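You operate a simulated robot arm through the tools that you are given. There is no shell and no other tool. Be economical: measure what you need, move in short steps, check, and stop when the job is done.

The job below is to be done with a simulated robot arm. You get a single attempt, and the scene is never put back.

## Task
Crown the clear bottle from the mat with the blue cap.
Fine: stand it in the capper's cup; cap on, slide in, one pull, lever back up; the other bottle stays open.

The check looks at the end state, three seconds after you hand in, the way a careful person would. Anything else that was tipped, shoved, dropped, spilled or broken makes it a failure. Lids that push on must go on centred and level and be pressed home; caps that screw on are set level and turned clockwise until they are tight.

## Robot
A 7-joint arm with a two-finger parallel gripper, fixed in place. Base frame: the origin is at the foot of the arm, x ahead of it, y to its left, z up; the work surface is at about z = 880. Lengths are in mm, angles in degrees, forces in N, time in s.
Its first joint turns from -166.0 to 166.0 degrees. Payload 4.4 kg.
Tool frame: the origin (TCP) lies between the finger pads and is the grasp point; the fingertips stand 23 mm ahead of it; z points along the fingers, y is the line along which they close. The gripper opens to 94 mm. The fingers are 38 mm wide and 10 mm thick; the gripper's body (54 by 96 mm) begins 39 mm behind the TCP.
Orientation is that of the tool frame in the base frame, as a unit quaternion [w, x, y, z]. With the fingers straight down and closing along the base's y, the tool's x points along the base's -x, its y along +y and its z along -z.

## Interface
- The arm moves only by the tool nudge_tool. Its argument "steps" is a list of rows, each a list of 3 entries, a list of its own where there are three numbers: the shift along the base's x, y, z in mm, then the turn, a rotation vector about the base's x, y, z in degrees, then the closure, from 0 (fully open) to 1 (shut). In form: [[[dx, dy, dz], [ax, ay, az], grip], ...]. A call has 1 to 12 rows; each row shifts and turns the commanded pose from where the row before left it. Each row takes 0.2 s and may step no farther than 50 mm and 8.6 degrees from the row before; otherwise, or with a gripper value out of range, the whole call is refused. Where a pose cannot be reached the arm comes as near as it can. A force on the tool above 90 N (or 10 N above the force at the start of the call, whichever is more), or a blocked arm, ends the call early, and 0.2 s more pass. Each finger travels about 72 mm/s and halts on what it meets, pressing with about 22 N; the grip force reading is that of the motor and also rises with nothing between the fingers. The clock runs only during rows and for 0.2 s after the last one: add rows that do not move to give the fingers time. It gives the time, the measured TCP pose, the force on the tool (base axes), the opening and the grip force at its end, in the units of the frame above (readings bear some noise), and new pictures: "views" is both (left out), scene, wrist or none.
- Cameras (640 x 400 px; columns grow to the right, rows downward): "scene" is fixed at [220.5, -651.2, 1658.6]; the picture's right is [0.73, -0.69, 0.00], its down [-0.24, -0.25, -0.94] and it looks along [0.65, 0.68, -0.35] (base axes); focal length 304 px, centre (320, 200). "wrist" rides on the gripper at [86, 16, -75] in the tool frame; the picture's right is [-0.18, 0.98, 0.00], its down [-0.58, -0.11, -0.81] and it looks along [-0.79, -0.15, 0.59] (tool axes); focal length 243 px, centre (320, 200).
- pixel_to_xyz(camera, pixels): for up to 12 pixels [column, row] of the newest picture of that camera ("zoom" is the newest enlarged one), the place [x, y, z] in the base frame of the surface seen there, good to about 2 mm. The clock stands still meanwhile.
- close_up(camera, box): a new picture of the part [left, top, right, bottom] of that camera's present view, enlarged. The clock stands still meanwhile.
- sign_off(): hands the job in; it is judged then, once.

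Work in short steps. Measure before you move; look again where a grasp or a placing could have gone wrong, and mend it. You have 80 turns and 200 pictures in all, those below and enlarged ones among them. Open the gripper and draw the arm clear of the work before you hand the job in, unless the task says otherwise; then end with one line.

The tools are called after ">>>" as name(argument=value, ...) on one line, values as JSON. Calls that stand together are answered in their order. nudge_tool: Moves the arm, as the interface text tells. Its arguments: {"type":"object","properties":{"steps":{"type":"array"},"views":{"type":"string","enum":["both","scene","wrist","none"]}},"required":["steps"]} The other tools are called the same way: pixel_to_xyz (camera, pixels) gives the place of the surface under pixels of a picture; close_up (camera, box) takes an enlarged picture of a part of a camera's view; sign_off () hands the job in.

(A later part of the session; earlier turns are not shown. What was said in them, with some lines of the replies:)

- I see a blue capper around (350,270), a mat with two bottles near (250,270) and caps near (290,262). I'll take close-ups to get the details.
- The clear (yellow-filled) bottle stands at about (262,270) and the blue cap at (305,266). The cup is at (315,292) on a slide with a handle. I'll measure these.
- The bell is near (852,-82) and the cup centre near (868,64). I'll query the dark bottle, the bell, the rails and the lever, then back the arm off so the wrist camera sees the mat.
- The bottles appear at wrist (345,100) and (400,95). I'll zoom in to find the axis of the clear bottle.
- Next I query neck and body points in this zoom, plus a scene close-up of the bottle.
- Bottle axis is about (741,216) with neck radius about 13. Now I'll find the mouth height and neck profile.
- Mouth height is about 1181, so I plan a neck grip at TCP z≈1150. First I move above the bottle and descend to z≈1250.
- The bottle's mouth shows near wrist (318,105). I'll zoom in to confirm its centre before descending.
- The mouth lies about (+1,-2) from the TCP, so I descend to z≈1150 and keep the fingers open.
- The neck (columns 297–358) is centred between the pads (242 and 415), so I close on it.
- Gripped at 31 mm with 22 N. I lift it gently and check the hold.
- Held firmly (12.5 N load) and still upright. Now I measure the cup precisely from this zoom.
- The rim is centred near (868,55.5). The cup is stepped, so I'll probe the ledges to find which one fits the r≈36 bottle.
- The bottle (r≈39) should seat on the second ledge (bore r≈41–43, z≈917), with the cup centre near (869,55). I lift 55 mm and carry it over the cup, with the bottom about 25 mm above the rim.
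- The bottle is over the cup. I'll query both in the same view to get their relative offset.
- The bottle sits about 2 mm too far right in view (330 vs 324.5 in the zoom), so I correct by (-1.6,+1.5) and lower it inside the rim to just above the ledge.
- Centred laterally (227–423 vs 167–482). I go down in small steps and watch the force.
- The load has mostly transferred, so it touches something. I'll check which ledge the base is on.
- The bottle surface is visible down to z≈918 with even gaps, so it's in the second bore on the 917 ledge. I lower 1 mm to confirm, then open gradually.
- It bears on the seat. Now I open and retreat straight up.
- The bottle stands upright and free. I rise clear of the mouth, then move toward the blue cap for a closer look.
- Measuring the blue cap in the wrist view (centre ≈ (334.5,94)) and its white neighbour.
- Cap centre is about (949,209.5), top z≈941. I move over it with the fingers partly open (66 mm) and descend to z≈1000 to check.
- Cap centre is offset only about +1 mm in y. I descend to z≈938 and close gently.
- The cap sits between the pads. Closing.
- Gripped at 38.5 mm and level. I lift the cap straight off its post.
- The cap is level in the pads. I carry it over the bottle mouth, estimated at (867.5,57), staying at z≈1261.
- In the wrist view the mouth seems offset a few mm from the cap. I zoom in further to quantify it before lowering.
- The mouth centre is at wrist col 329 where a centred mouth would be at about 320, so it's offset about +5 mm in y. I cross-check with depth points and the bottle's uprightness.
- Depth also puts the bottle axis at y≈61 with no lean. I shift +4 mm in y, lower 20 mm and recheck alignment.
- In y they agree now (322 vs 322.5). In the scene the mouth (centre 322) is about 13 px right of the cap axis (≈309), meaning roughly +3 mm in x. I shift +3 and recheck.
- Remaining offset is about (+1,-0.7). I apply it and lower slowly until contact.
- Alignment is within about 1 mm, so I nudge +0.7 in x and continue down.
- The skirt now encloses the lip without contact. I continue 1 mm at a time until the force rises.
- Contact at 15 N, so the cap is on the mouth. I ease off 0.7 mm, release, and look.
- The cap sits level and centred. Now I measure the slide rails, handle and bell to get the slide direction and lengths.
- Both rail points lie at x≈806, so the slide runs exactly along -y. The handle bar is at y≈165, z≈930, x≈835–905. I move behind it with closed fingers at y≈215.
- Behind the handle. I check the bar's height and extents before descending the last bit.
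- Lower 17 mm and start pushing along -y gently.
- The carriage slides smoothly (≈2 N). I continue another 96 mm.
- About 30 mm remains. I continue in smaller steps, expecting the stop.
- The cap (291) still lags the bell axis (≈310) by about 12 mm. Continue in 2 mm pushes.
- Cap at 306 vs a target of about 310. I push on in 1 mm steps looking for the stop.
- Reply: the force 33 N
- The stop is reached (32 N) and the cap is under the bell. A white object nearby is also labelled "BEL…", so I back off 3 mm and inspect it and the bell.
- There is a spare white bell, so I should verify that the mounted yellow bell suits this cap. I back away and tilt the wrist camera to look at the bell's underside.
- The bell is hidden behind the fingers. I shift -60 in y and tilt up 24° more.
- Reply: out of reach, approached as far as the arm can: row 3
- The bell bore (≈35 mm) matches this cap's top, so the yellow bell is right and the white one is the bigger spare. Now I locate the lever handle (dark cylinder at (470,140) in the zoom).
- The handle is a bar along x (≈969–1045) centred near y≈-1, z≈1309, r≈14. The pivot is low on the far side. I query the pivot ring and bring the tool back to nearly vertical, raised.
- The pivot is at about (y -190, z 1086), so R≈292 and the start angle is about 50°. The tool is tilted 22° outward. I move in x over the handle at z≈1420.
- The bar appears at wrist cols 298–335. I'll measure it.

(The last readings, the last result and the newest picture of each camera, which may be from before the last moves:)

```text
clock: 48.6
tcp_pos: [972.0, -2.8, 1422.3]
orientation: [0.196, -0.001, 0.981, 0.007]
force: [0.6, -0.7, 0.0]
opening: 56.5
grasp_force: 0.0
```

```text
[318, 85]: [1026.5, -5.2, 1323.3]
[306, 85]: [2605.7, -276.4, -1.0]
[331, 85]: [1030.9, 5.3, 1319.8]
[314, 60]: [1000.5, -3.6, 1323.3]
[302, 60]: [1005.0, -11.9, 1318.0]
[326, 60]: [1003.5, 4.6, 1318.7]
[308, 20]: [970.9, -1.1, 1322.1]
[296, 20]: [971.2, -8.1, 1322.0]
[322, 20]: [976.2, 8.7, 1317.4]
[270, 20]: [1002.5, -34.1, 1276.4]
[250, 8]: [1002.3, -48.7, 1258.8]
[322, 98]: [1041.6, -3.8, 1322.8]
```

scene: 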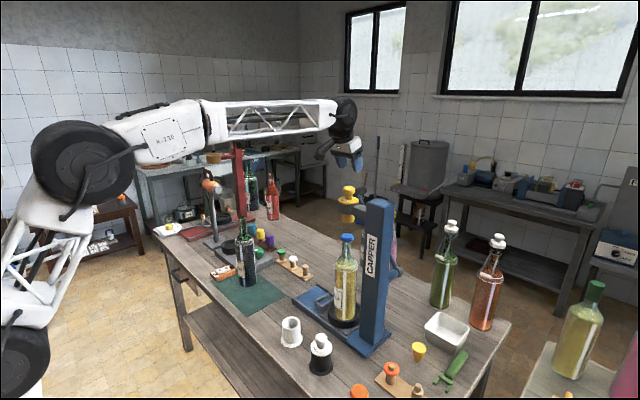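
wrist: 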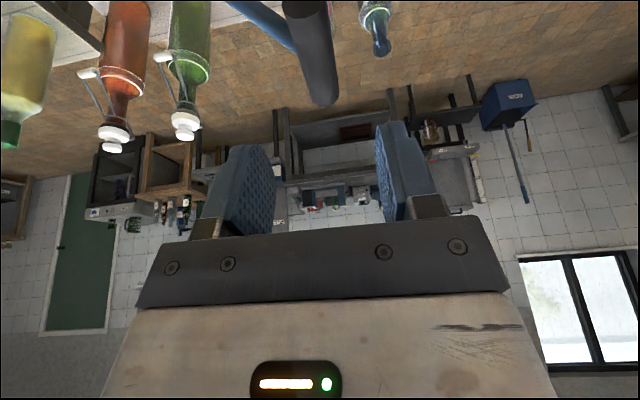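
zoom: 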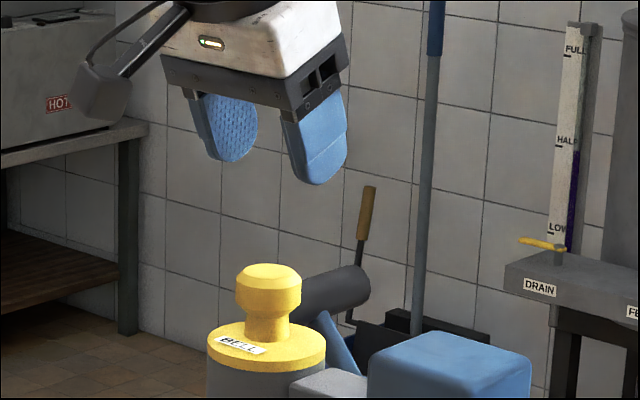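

Bar centre is (y≈-2, z≈1309). I reduce the tilt to 10° so the fingertips stay off the rod (x≈1002), then descend partway.

>>> nudge_tool(steps=[[[-1, 0.5, 0], [0, 6.3, 0], 0.4], [[-1, 0, 0], [0, 6.3, 0], 0.4], [[0, 0, -40], [0, 0, 0], 0.4], [[0, 0, -30], [0, 0, 0], 0.4], [[0, 0, 0], [0, 0, 0], 0.4]])

>>> close_up(camera="scene", box=[320, 150, 400, 210])

```text
clock: 49.8
tcp_pos: [965.8, -0.5, 1351.7]
orientation: [0.087, 0.001, 0.996, 0.005]
force: [0.2, 0.0, 0.0]
opening: 56.3
grasp_force: 0.2
```

scene: 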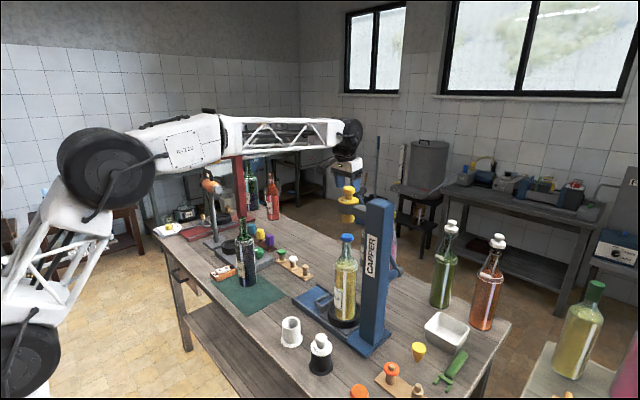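
wrist: 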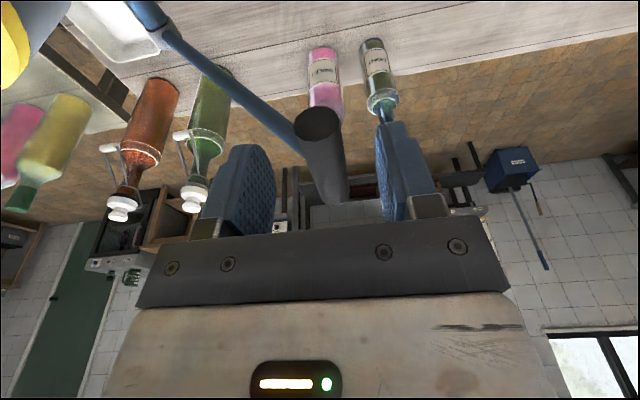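

```text
6.67 times, centred on (360, 180) of scene
```

zoom: 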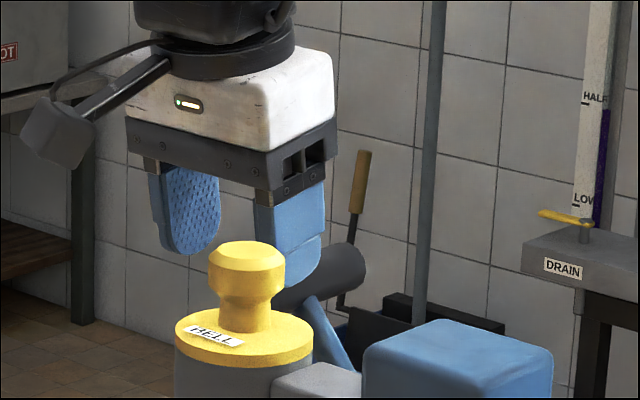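

Aligned to within about 2 mm. I go +4 in x, -1.5 in y, down to the bar, and grip it.

>>> nudge_tool(steps=[[[4, -1.5, -20], [0, 0, 0], 0.4], [[0, 0, -20], [0, 0, 0], 0.4], [[0, 0, 0], [0, 0, 0], 0.6], [[0, 0, 0], [0, 0, 0], 0.75], [[0, 0, 0], [0, 0, 0], 0.85], [[0, 0, 0], [0, 0, 0], 0.85]])

>>> close_up(camera="wrist", box=[200, 80, 440, 240])

```text
clock: 51.2
tcp_pos: [967.9, -1.7, 1311.2]
orientation: [0.087, -0.001, 0.996, 0.006]
force: [0.9, 17.6, 1.7]
opening: 26.6
grasp_force: 44.9
```

scene: 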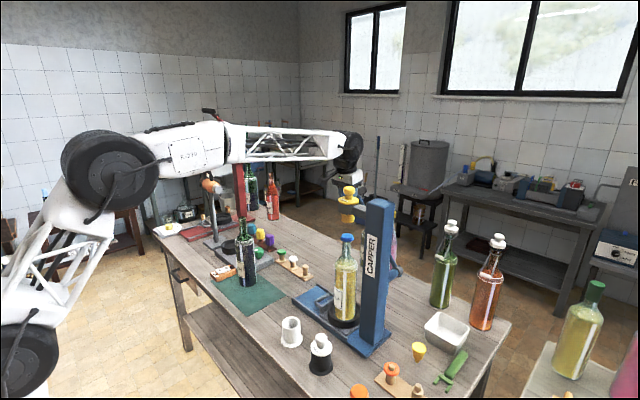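
wrist: 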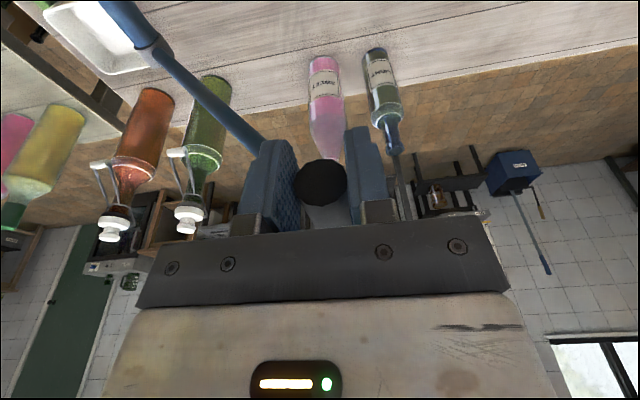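

```text
2.50 times, centred on (320, 160) of wrist
```

zoom: 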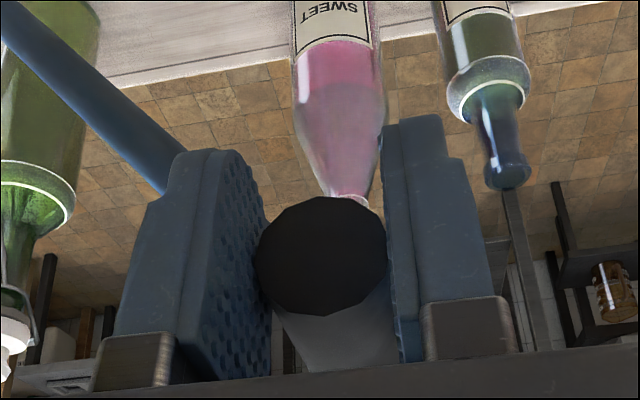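

Gripped the bar. I start the pull: three 4° steps along the arc, checking force and bell.

>>> nudge_tool(steps=[[[0, 15, -13.7], [0, 0, 0], 0.85], [[0, 14.1, -14.8], [0, 0, 0], 0.85], [[0, 13, -15.6], [0, 0, 0], 0.85], [[0, 0, 0], [0, 0, 0], 0.85]])

>>> close_up(camera="scene", box=[310, 170, 406, 240])

```text
clock: 52.2
tcp_pos: [970.3, 40.0, 1265.9]
orientation: [0.086, 0.0, 0.996, 0.006]
force: [-15.8, -2.9, -3.5]
opening: 26.7
grasp_force: 45.0
```

scene: 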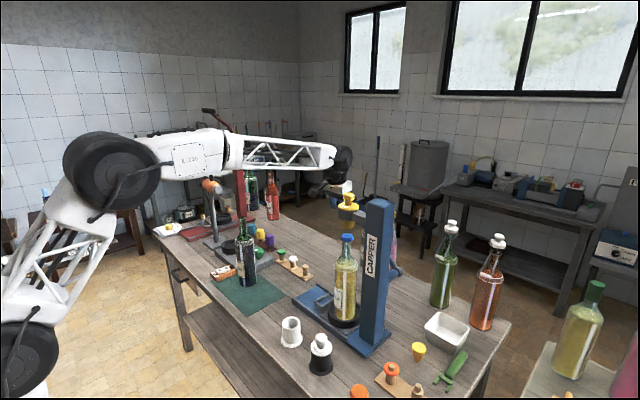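
wrist: 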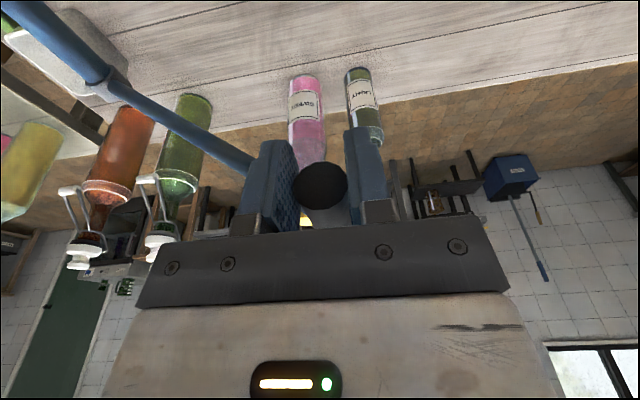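

```text
5.71 times, centred on (358, 205) of scene
```

zoom: 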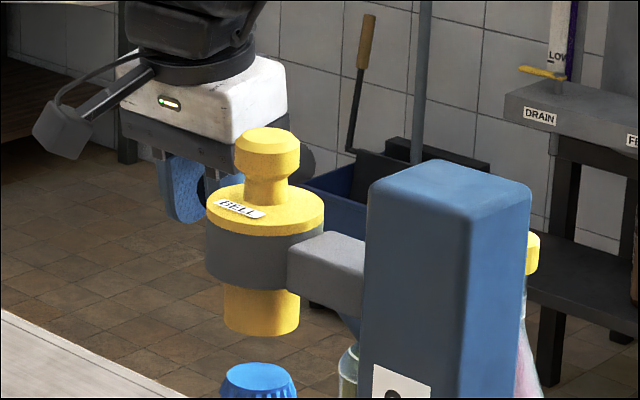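

The bell is coming down with little resistance. I continue along the arc.

>>> nudge_tool(steps=[[[-1, 11.9, -16.6], [0, 0, 0], 0.85], [[0, 10.7, -17.3], [0, 0, 0], 0.85], [[0, 9.5, -18.1], [0, 0, 0], 0.85], [[0, 0, 0], [0, 0, 0], 0.85]])

>>> close_up(camera="scene", box=[310, 180, 406, 250])

```text
clock: 53.2
tcp_pos: [967.6, 72.3, 1214.0]
orientation: [0.086, -0.001, 0.996, 0.006]
force: [15.8, 3.8, -1.3]
opening: 26.5
grasp_force: 44.9
```

scene: 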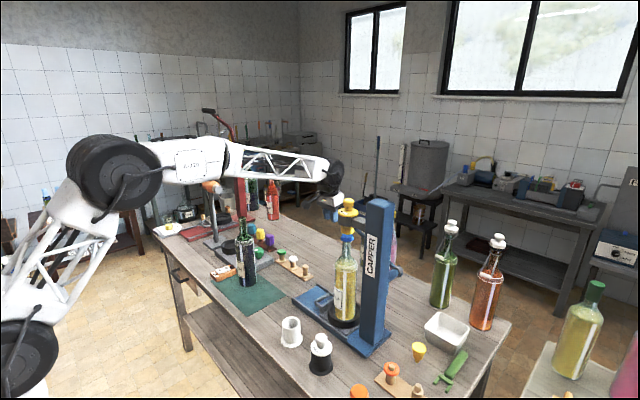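
wrist: 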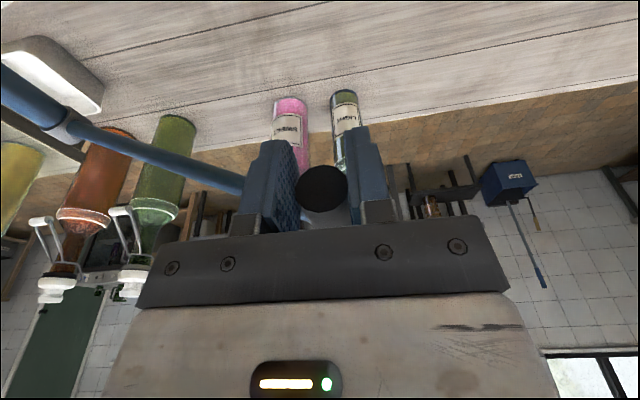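

```text
5.71 times, centred on (358, 215) of scene
```

zoom: 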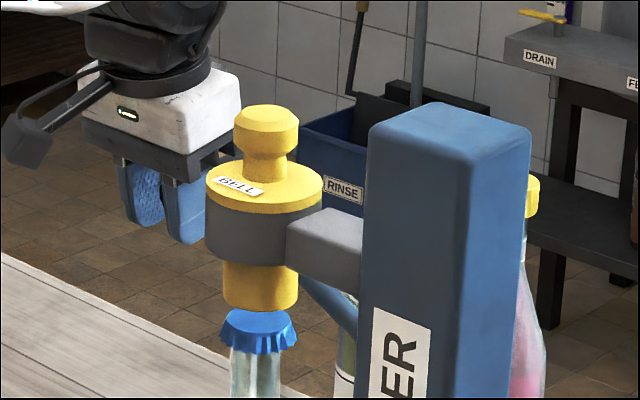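

The bell is just above the cap and aligned laterally. I continue with two 4° steps.

>>> nudge_tool(steps=[[[0.5, 8.2, -18.6], [0, 0, 0], 0.85], [[0, 0, 0], [0, 0, 0], 0.85]], views="none")

>>> close_up(camera="scene", box=[322, 200, 370, 240])

```text
clock: 53.8
tcp_pos: [966.4, 79.5, 1196.5]
orientation: [0.086, -0.001, 0.996, 0.006]
force: [-47.4, 3.3, 0.1]
opening: 26.6
grasp_force: 44.5
```

```text
10.00 times, centred on (346, 220) of scene
```

zoom: 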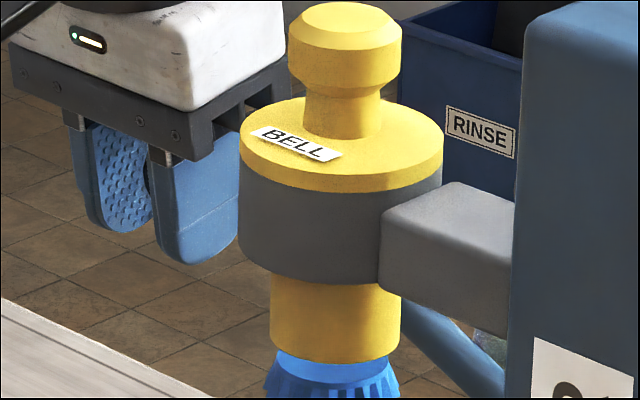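

The bell is entering the cap. The x force comes from a tiny axial offset, so I relax x by 0.35 and keep pulling in smaller steps.

>>> nudge_tool(steps=[[[-0.35, 0, 0], [0, 0, 0], 0.85], [[0, 3.6, -9.5], [0, 0, 0], 0.85], [[0, 3.3, -9.7], [0, 0, 0], 0.85], [[0, 0, 0], [0, 0, 0], 0.85]], views="none")

>>> close_up(camera="scene", box=[322, 200, 370, 240])

```text
clock: 54.8
tcp_pos: [969.4, 88.3, 1177.5]
orientation: [0.088, 0.0, 0.996, 0.005]
force: [-20.2, 11.2, 6.3]
opening: 26.6
grasp_force: 45.2
```

```text
10.00 times, centred on (346, 220) of scene
```

zoom: 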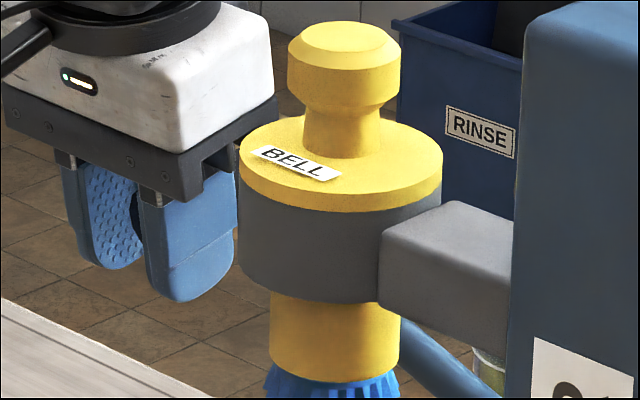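

The bell is now over the cap top and starting onto the skirt. Continue.

>>> nudge_tool(steps=[[[-0.2, 2.9, -9.8], [0, 0, 0], 0.85], [[0, 0, 0], [0, 0, 0], 0.85]], views="none")

>>> close_up(camera="scene", box=[322, 200, 370, 240])

```text
clock: 55.4
tcp_pos: [967.8, 91.0, 1166.7]
orientation: [0.087, -0.001, 0.996, 0.006]
force: [2.6, 3.0, 0.8]
opening: 26.8
grasp_force: 45.1
```

```text
10.00 times, centred on (346, 220) of scene
```

zoom: 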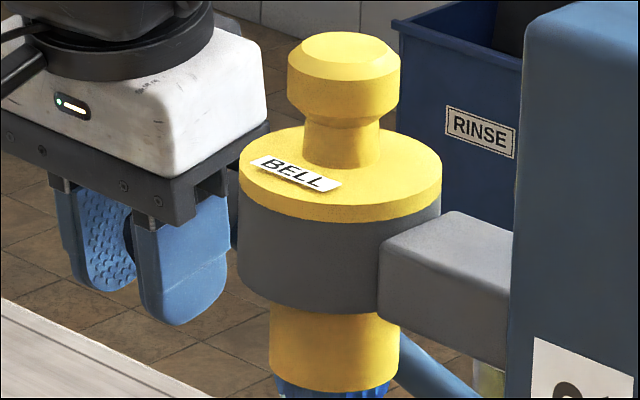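

The skirt is being gathered into the bell (width shrinking). Continue to the end stop.

>>> nudge_tool(steps=[[[0, 2.6, -9.8], [0, 0, 0], 0.85], [[0, 0, 0], [0, 0, 0], 0.85]], views="none")

>>> close_up(camera="scene", box=[322, 205, 370, 245])

```text
clock: 56.0
tcp_pos: [969.1, 92.8, 1160.9]
orientation: [0.089, 0.001, 0.996, 0.007]
force: [1.1, -2.5, 33.7]
opening: 27.0
grasp_force: 45.0
```

```text
10.00 times, centred on (346, 225) of scene
```

zoom: 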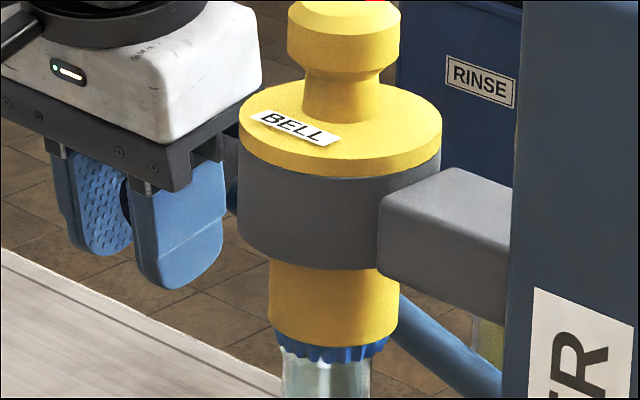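

Resistance is 34 N now. I press on in small increments to be sure it's home.

>>> nudge_tool(steps=[[[0, 1.2, -4], [0, 0, 0], 0.85], [[0, 0, 0], [0, 0, 0], 0.85]], views="none")

>>> close_up(camera="scene", box=[322, 205, 370, 245])

```text
clock: 56.6
tcp_pos: [968.7, 94.7, 1154.9]
orientation: [0.089, 0.0, 0.996, 0.006]
force: [17.0, -56.0, 50.2]
opening: 26.6
grasp_force: 45.0
```

```text
10.00 times, centred on (346, 225) of scene
```

zoom: 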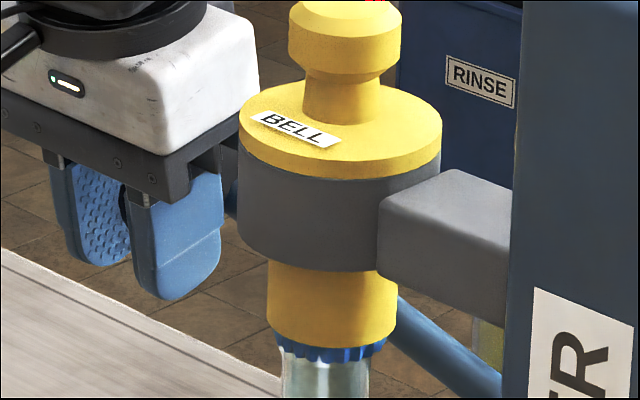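

The y force (-56 N) shows I'm slightly outside the arc. I take back 1 mm in y and push only down.

>>> nudge_tool(steps=[[[-0.1, -1.2, 0], [0, 0, 0], 0.85], [[0, 0.3, -4], [0, 0, 0], 0.85], [[0, 0, 0], [0, 0, 0], 0.85]], views="wrist")

>>> close_up(camera="scene", box=[322, 205, 370, 245])

```text
clock: 57.4
tcp_pos: [966.3, 93.6, 1145.2]
orientation: [0.085, 0.001, 0.996, 0.006]
force: [-30.6, -1.9, 14.6]
opening: 26.5
grasp_force: 45.1
```

wrist: 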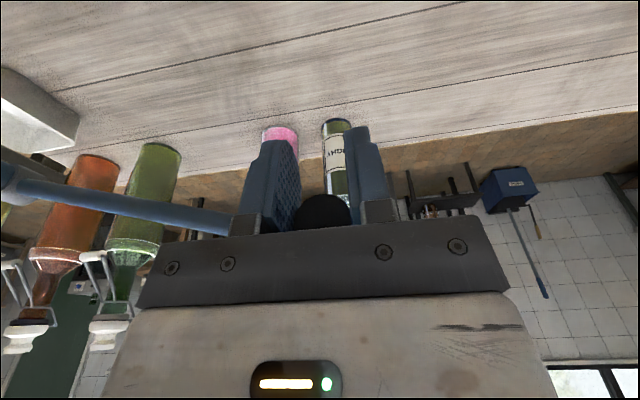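

```text
10.00 times, centred on (346, 225) of scene
```

zoom: 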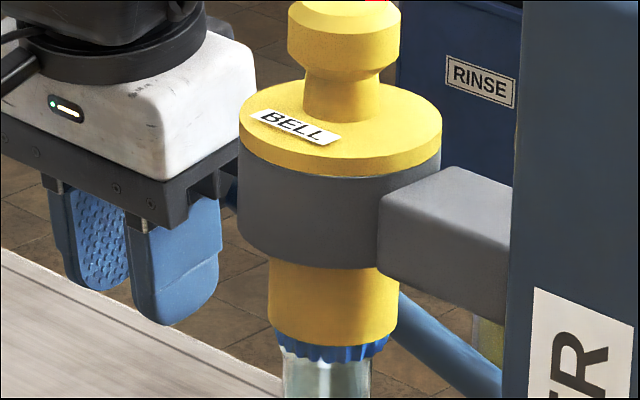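

The bar slid up in the fingers toward the palm, so friction alone isn't enough. I keep going down until the palm bears on the bar.

>>> nudge_tool(steps=[[[0.3, 0, -4], [0, 0, 0], 0.85], [[0, 0, -4], [0, 0, 0], 0.85], [[0, 0, 0], [0, 0, 0], 0.85]], views="wrist")

>>> close_up(camera="scene", box=[322, 205, 370, 245])

```text
clock: 58.2
tcp_pos: [967.9, 94.0, 1144.1]
orientation: [0.089, 0.0, 0.996, 0.008]
force: [-45.2, 10.6, 43.5]
opening: 26.8
grasp_force: 44.7
```

wrist: 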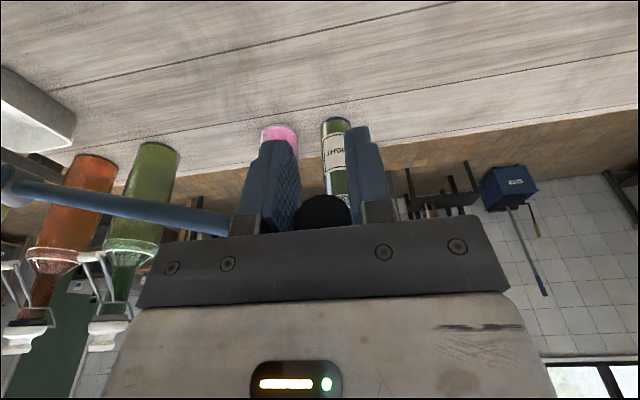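

```text
10.00 times, centred on (346, 225) of scene
```

zoom: 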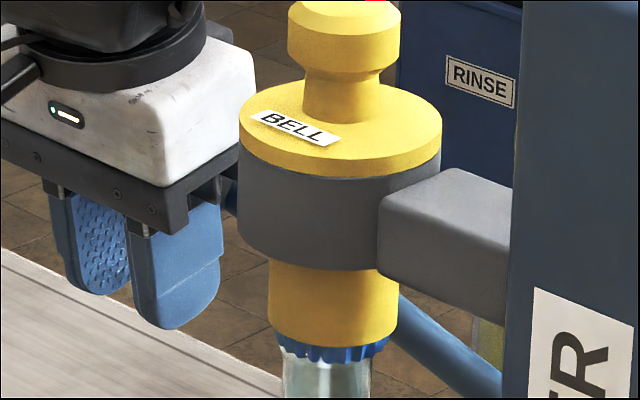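

I loosen the fingers to a cage (≈31 mm) to shed side loads and push with the palm.

>>> nudge_tool(steps=[[[0, 0, 0], [0, 0, 0], 0.67], [[0, 0, 0], [0, 0, 0], 0.67], [[0, 0.5, -4], [0, 0, 0], 0.67], [[0, 0, 0], [0, 0, 0], 0.67]], views="wrist")

>>> close_up(camera="scene", box=[322, 205, 370, 245])

```text
clock: 59.2
tcp_pos: [969.4, 93.0, 1136.4]
orientation: [0.088, 0.001, 0.996, 0.006]
force: [7.7, -4.1, 24.3]
opening: 31.2
grasp_force: 0.2
```

wrist: 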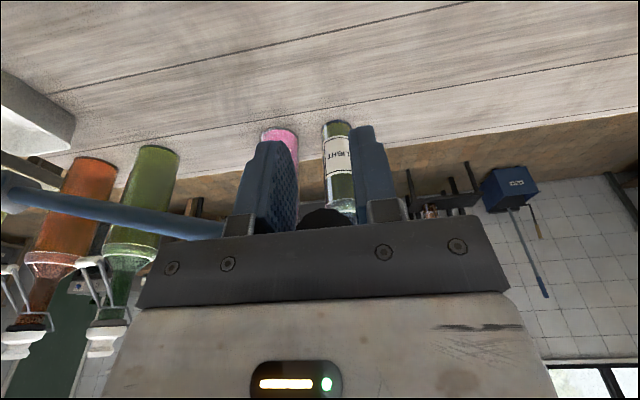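

```text
10.00 times, centred on (346, 225) of scene
```

zoom: 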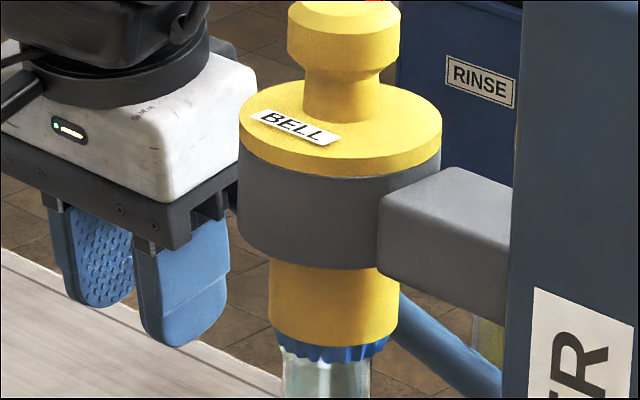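

The palm is now bearing on the bar (24 N) with no side load. Pushing further.

>>> nudge_tool(steps=[[[0, 0.4, -1.5], [0, 0, 0], 0.67], [[0, 0.4, -1.5], [0, 0, 0], 0.67], [[0, 0, 0], [0, 0, 0], 0.67]], views="none")

>>> close_up(camera="scene", box=[322, 205, 370, 245])

```text
clock: 60.0
tcp_pos: [970.5, 94.0, 1136.6]
orientation: [0.088, 0.0, 0.996, 0.006]
force: [-7.8, -17.1, 37.3]
opening: 30.9
grasp_force: 0.0
```

```text
10.00 times, centred on (346, 225) of scene
```

zoom: 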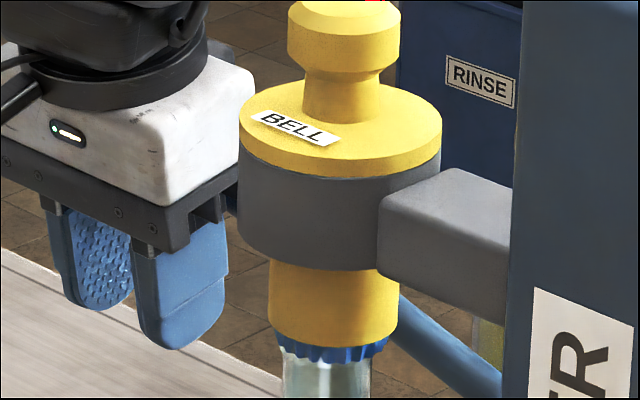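

Force is only 37 N and the bell has barely moved, so I increase the push toward about 75 N.

>>> nudge_tool(steps=[[[0, -0.3, -2], [0, 0, 0], 0.67], [[0, 0, -2], [0, 0, 0], 0.67], [[0, 0, 0], [0, 0, 0], 0.67]], views="none")

>>> close_up(camera="scene", box=[322, 205, 370, 245])

```text
clock: 60.8
tcp_pos: [968.9, 93.5, 1133.6]
orientation: [0.09, 0.0, 0.996, 0.006]
force: [22.0, 10.1, 70.2]
opening: 30.7
grasp_force: 0.0
```

```text
10.00 times, centred on (346, 225) of scene
```

zoom: 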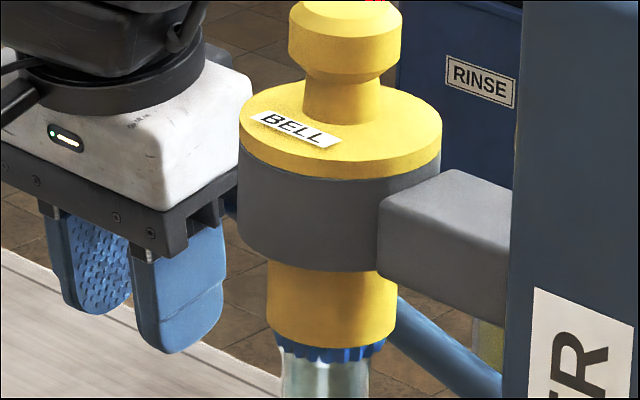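

70 N now, with the bell down a further millimetre or so. One more increment, close to the limit, to make sure it's home.

>>> nudge_tool(steps=[[[-0.3, 0, -1], [0, 0, 0], 0.67], [[0, 0, -1], [0, 0, 0], 0.67], [[0, 0, -1], [0, 0, 0], 0.67], [[0, 0, 0], [0, 0, 0], 0.67]], views="none")

>>> close_up(camera="scene", box=[322, 205, 370, 245])

```text
clock: 61.6
tcp_pos: [969.4, 93.4, 1136.8]
orientation: [0.092, 0.001, 0.996, 0.007]
force: [-21.2, -9.3, 29.2]
opening: 30.9
grasp_force: 0.0
stopped in row 4: the force on the tool passed its limit (the readings are from after the stop); the commanded pose is now the measured one
```

```text
10.00 times, centred on (346, 225) of scene
```

zoom: 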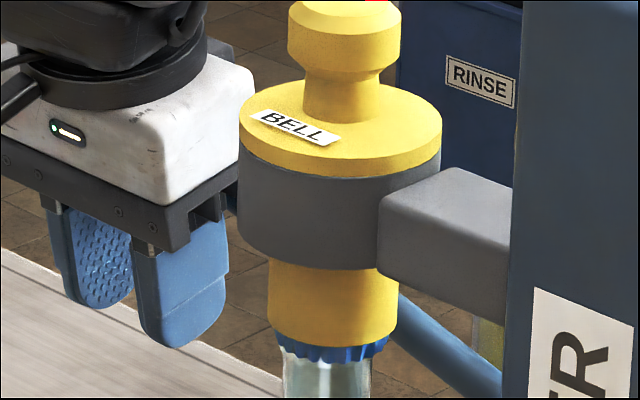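

It reached the 90 N limit with no further bell travel, and the skirt is gathered from about 38.5 to 33 mm, so the crimp is home. I re-grip the bar and begin raising the lever along the arc.

>>> nudge_tool(steps=[[[0, 0, 0], [0, 0, 0], 0.8], [[0, 0, 0], [0, 0, 0], 0.8], [[0, -5.3, 18.1], [0, 0, 0], 0.8], [[0, -7, 19.2], [0, 0, 0], 0.8], [[0, 0, 0], [0, 0, 0], 0.8]])

>>> close_up(camera="scene", box=[322, 200, 370, 240])

```text
clock: 62.8
tcp_pos: [969.3, 83.1, 1167.8]
orientation: [0.088, 0.0, 0.996, 0.006]
force: [-10.7, 16.2, 3.5]
opening: 27.0
grasp_force: 45.1
```

scene: 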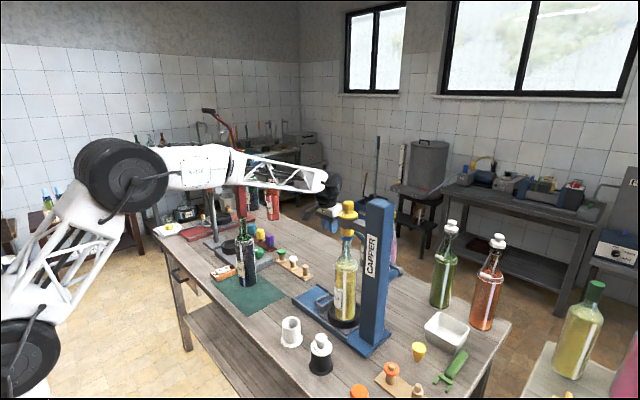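
wrist: 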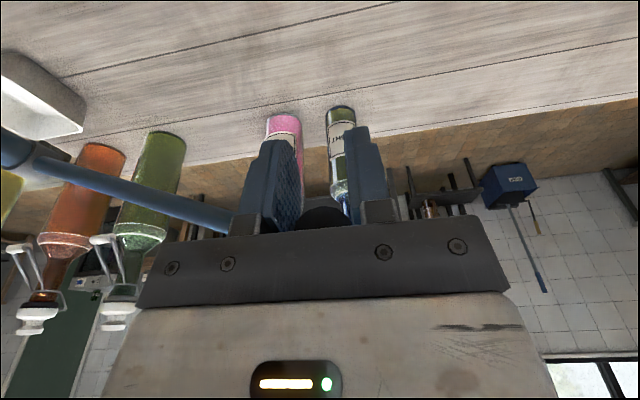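

```text
10.00 times, centred on (346, 220) of scene
```

zoom: 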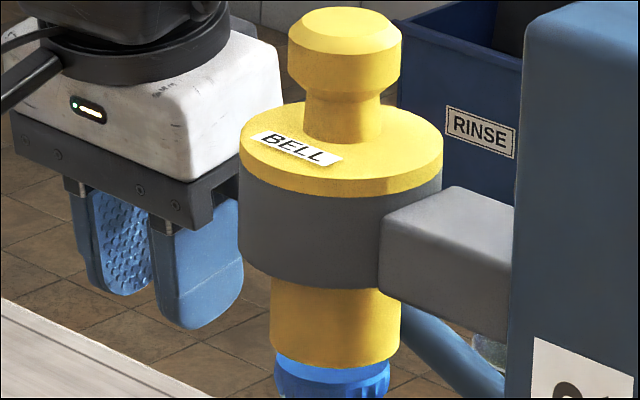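

The bell lifts off and the cap stays, with its skirt now nearly straight. I continue raising the lever.

>>> nudge_tool(steps=[[[0, -8.3, 18.6], [0, 0, 0], 0.8], [[0, -9.5, 18], [0, 0, 0], 0.8], [[0, -10.8, 17.3], [0, 0, 0], 0.8], [[0, 0, 0], [0, 0, 0], 0.8]], views="none")

```text
clock: 63.8
tcp_pos: [970.2, 53.4, 1225.0]
orientation: [0.091, 0.0, 0.996, 0.007]
force: [17.2, 24.9, 20.0]
opening: 26.5
grasp_force: 45.1
```

Forces are moderate (y +25 N), so I ease y slightly and continue up the arc.

>>> nudge_tool(steps=[[[0.1, -11.4, 17], [0, 0, 0], 0.8], [[0, -13, 15.6], [0, 0, 0], 0.8], [[0, 0, 0], [0, 0, 0], 0.8]])

>>> close_up(camera="scene", box=[310, 170, 406, 240])

```text
clock: 64.6
tcp_pos: [969.6, 27.8, 1254.4]
orientation: [0.089, 0.0, 0.996, 0.006]
force: [-8.0, 12.1, 9.0]
opening: 26.5
grasp_force: 39.7
```

scene: 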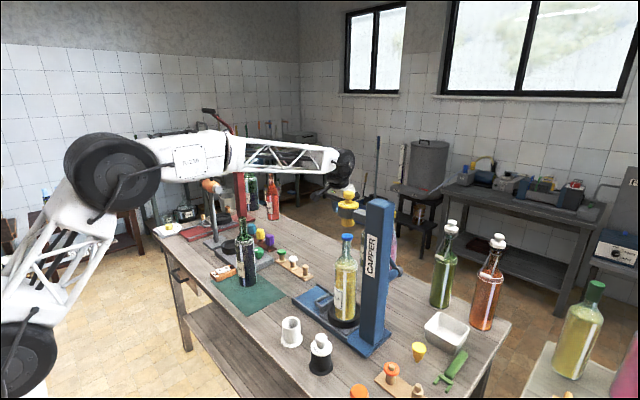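
wrist: 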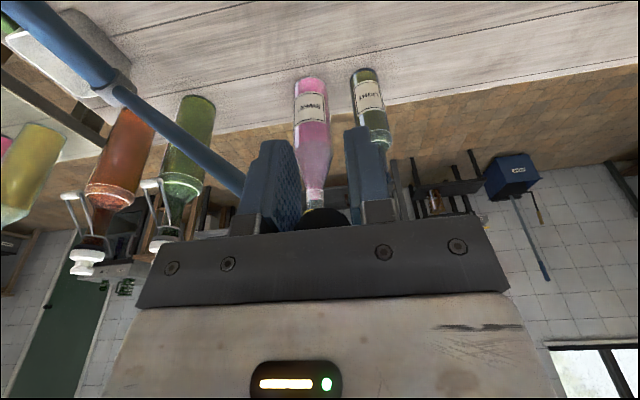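

```text
5.71 times, centred on (358, 205) of scene
```

zoom: 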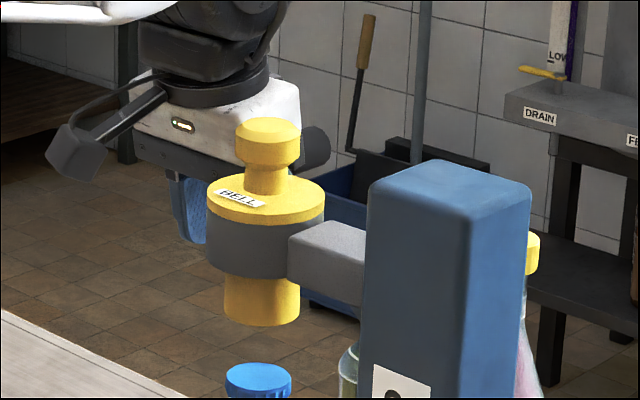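

Two more arc steps should bring the lever to its original rest.

>>> nudge_tool(steps=[[[0, -13.5, 14.8], [0, 0, 0], 0.8], [[0, -8, 7.5], [0, 0, 0], 0.8], [[0, -5, 4.5], [0, 0, 0], 0.8], [[0, 0, 0], [0, 0, 0], 0.8]], views="wrist")

>>> close_up(camera="scene", box=[310, 170, 406, 240])

```text
clock: 65.6
tcp_pos: [969.1, 0.8, 1282.5]
orientation: [0.089, -0.001, 0.996, 0.007]
force: [-17.4, 6.2, 5.1]
opening: 26.6
grasp_force: 44.9
```

wrist: 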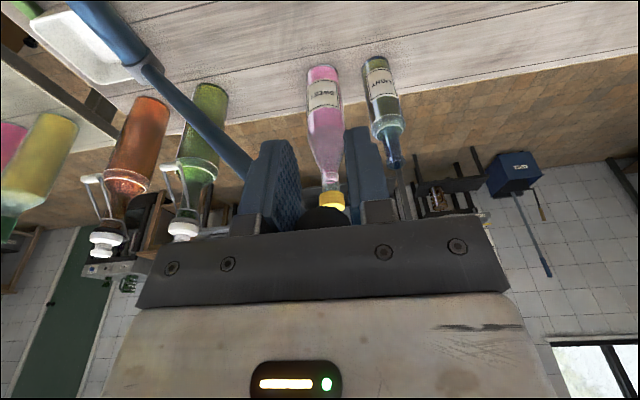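

```text
5.71 times, centred on (358, 205) of scene
```

zoom: 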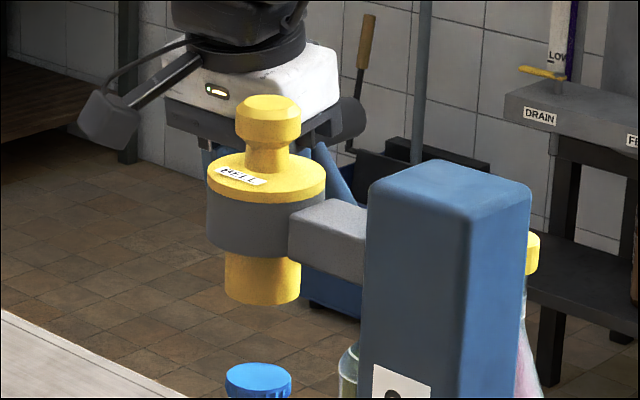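

Bell bottom is at row 304 versus 300 originally, so it's almost fully up. I add a small final push against the top stop.

>>> nudge_tool(steps=[[[-0.1, -2, 1.7], [0, 0, 0], 0.8], [[0, -1.5, 1.3], [0, 0, 0], 0.8], [[0, 0, 0], [0, 0, 0], 0.8]], views="none")

>>> close_up(camera="scene", box=[322, 170, 418, 240])

```text
clock: 66.4
tcp_pos: [970.5, -1.7, 1285.1]
orientation: [0.089, 0.0, 0.996, 0.006]
force: [-24.1, 2.8, 1.1]
opening: 26.6
grasp_force: 44.8
```

```text
5.71 times, centred on (370, 205) of scene
```

zoom: 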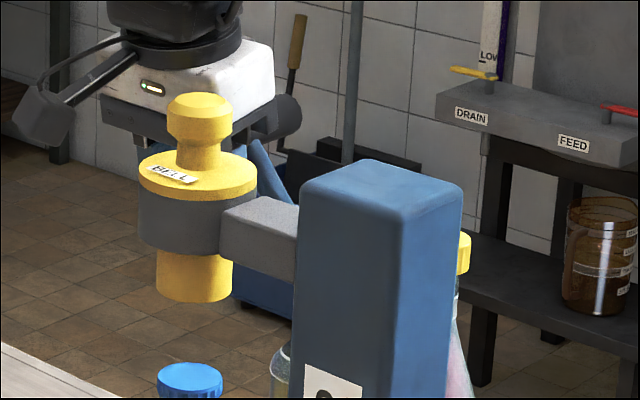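

The bell and handle match the starting picture. I open and rise clear of the bar.

>>> nudge_tool(steps=[[[0, 0, 0], [0, 0, 0], 0.5], [[0, 0, 0], [0, 0, 0], 0.4], [[-3, 0, 25], [0, 0, 0], 0.4], [[-7, 0, 40], [0, 0, 0], 0.4], [[-8, 0, 45], [0, 0, 0], 0.4], [[-10, 10, 40], [0, 0, 0], 0.4], [[-40, 20, 0], [0, 0, 0], 0.4], [[-40, 20, 0], [0, 0, 0], 0.4], [[-45, 10, 0], [0, 0, 0], 0.4], [[-45, 0, 0], [0, 0, 0], 0]])

>>> close_up(camera="scene", box=[322, 170, 418, 240])

>>> close_up(camera="scene", box=[328, 225, 360, 250])

```text
clock: 68.6
tcp_pos: [771.2, 60.9, 1435.2]
orientation: [0.088, 0.0, 0.996, 0.007]
force: [-0.1, 0.3, 0.0]
opening: 93.9
grasp_force: 0.1
```

scene: 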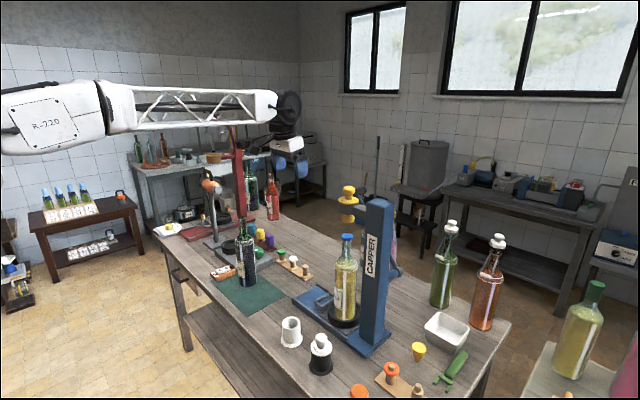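
wrist: 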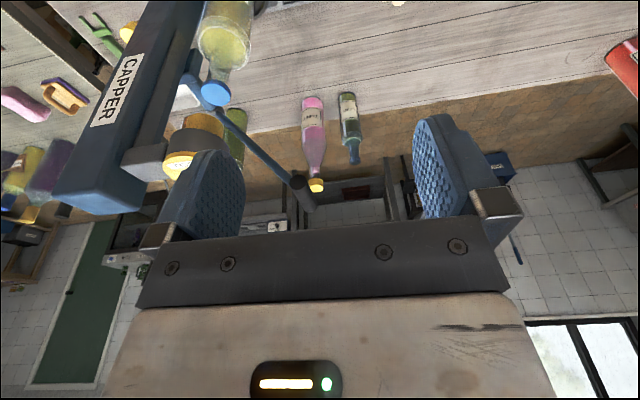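

```text
5.71 times, centred on (370, 205) of scene
```

zoom: 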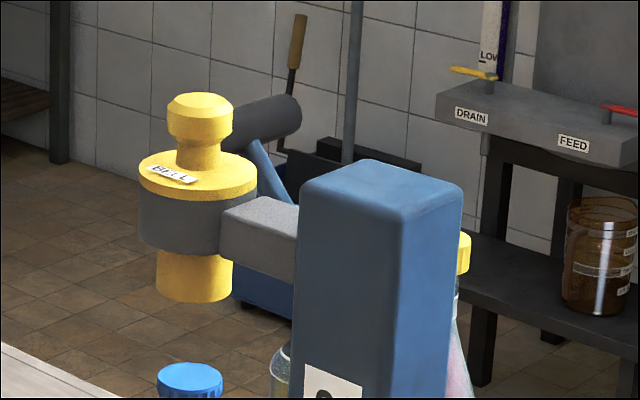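

```text
16.00 times, centred on (344, 238) of scene
```

zoom: 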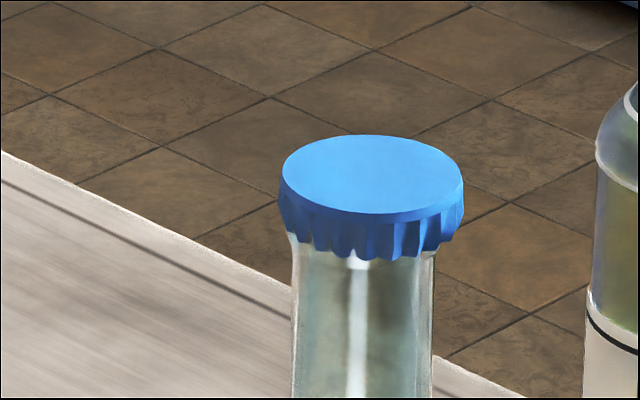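

The cap is crimped evenly and level, the lever is back up as it was, and the other bottle stands open and untouched. The gripper is open and clear, so I hand in.

>>> sign_off()

```text
The job is handed in.
```

I crowned the clear bottle with the blue cap. It stands in the capper's cup under the bell, the lever is back up, and the other bottle is still open. The job is handed in.
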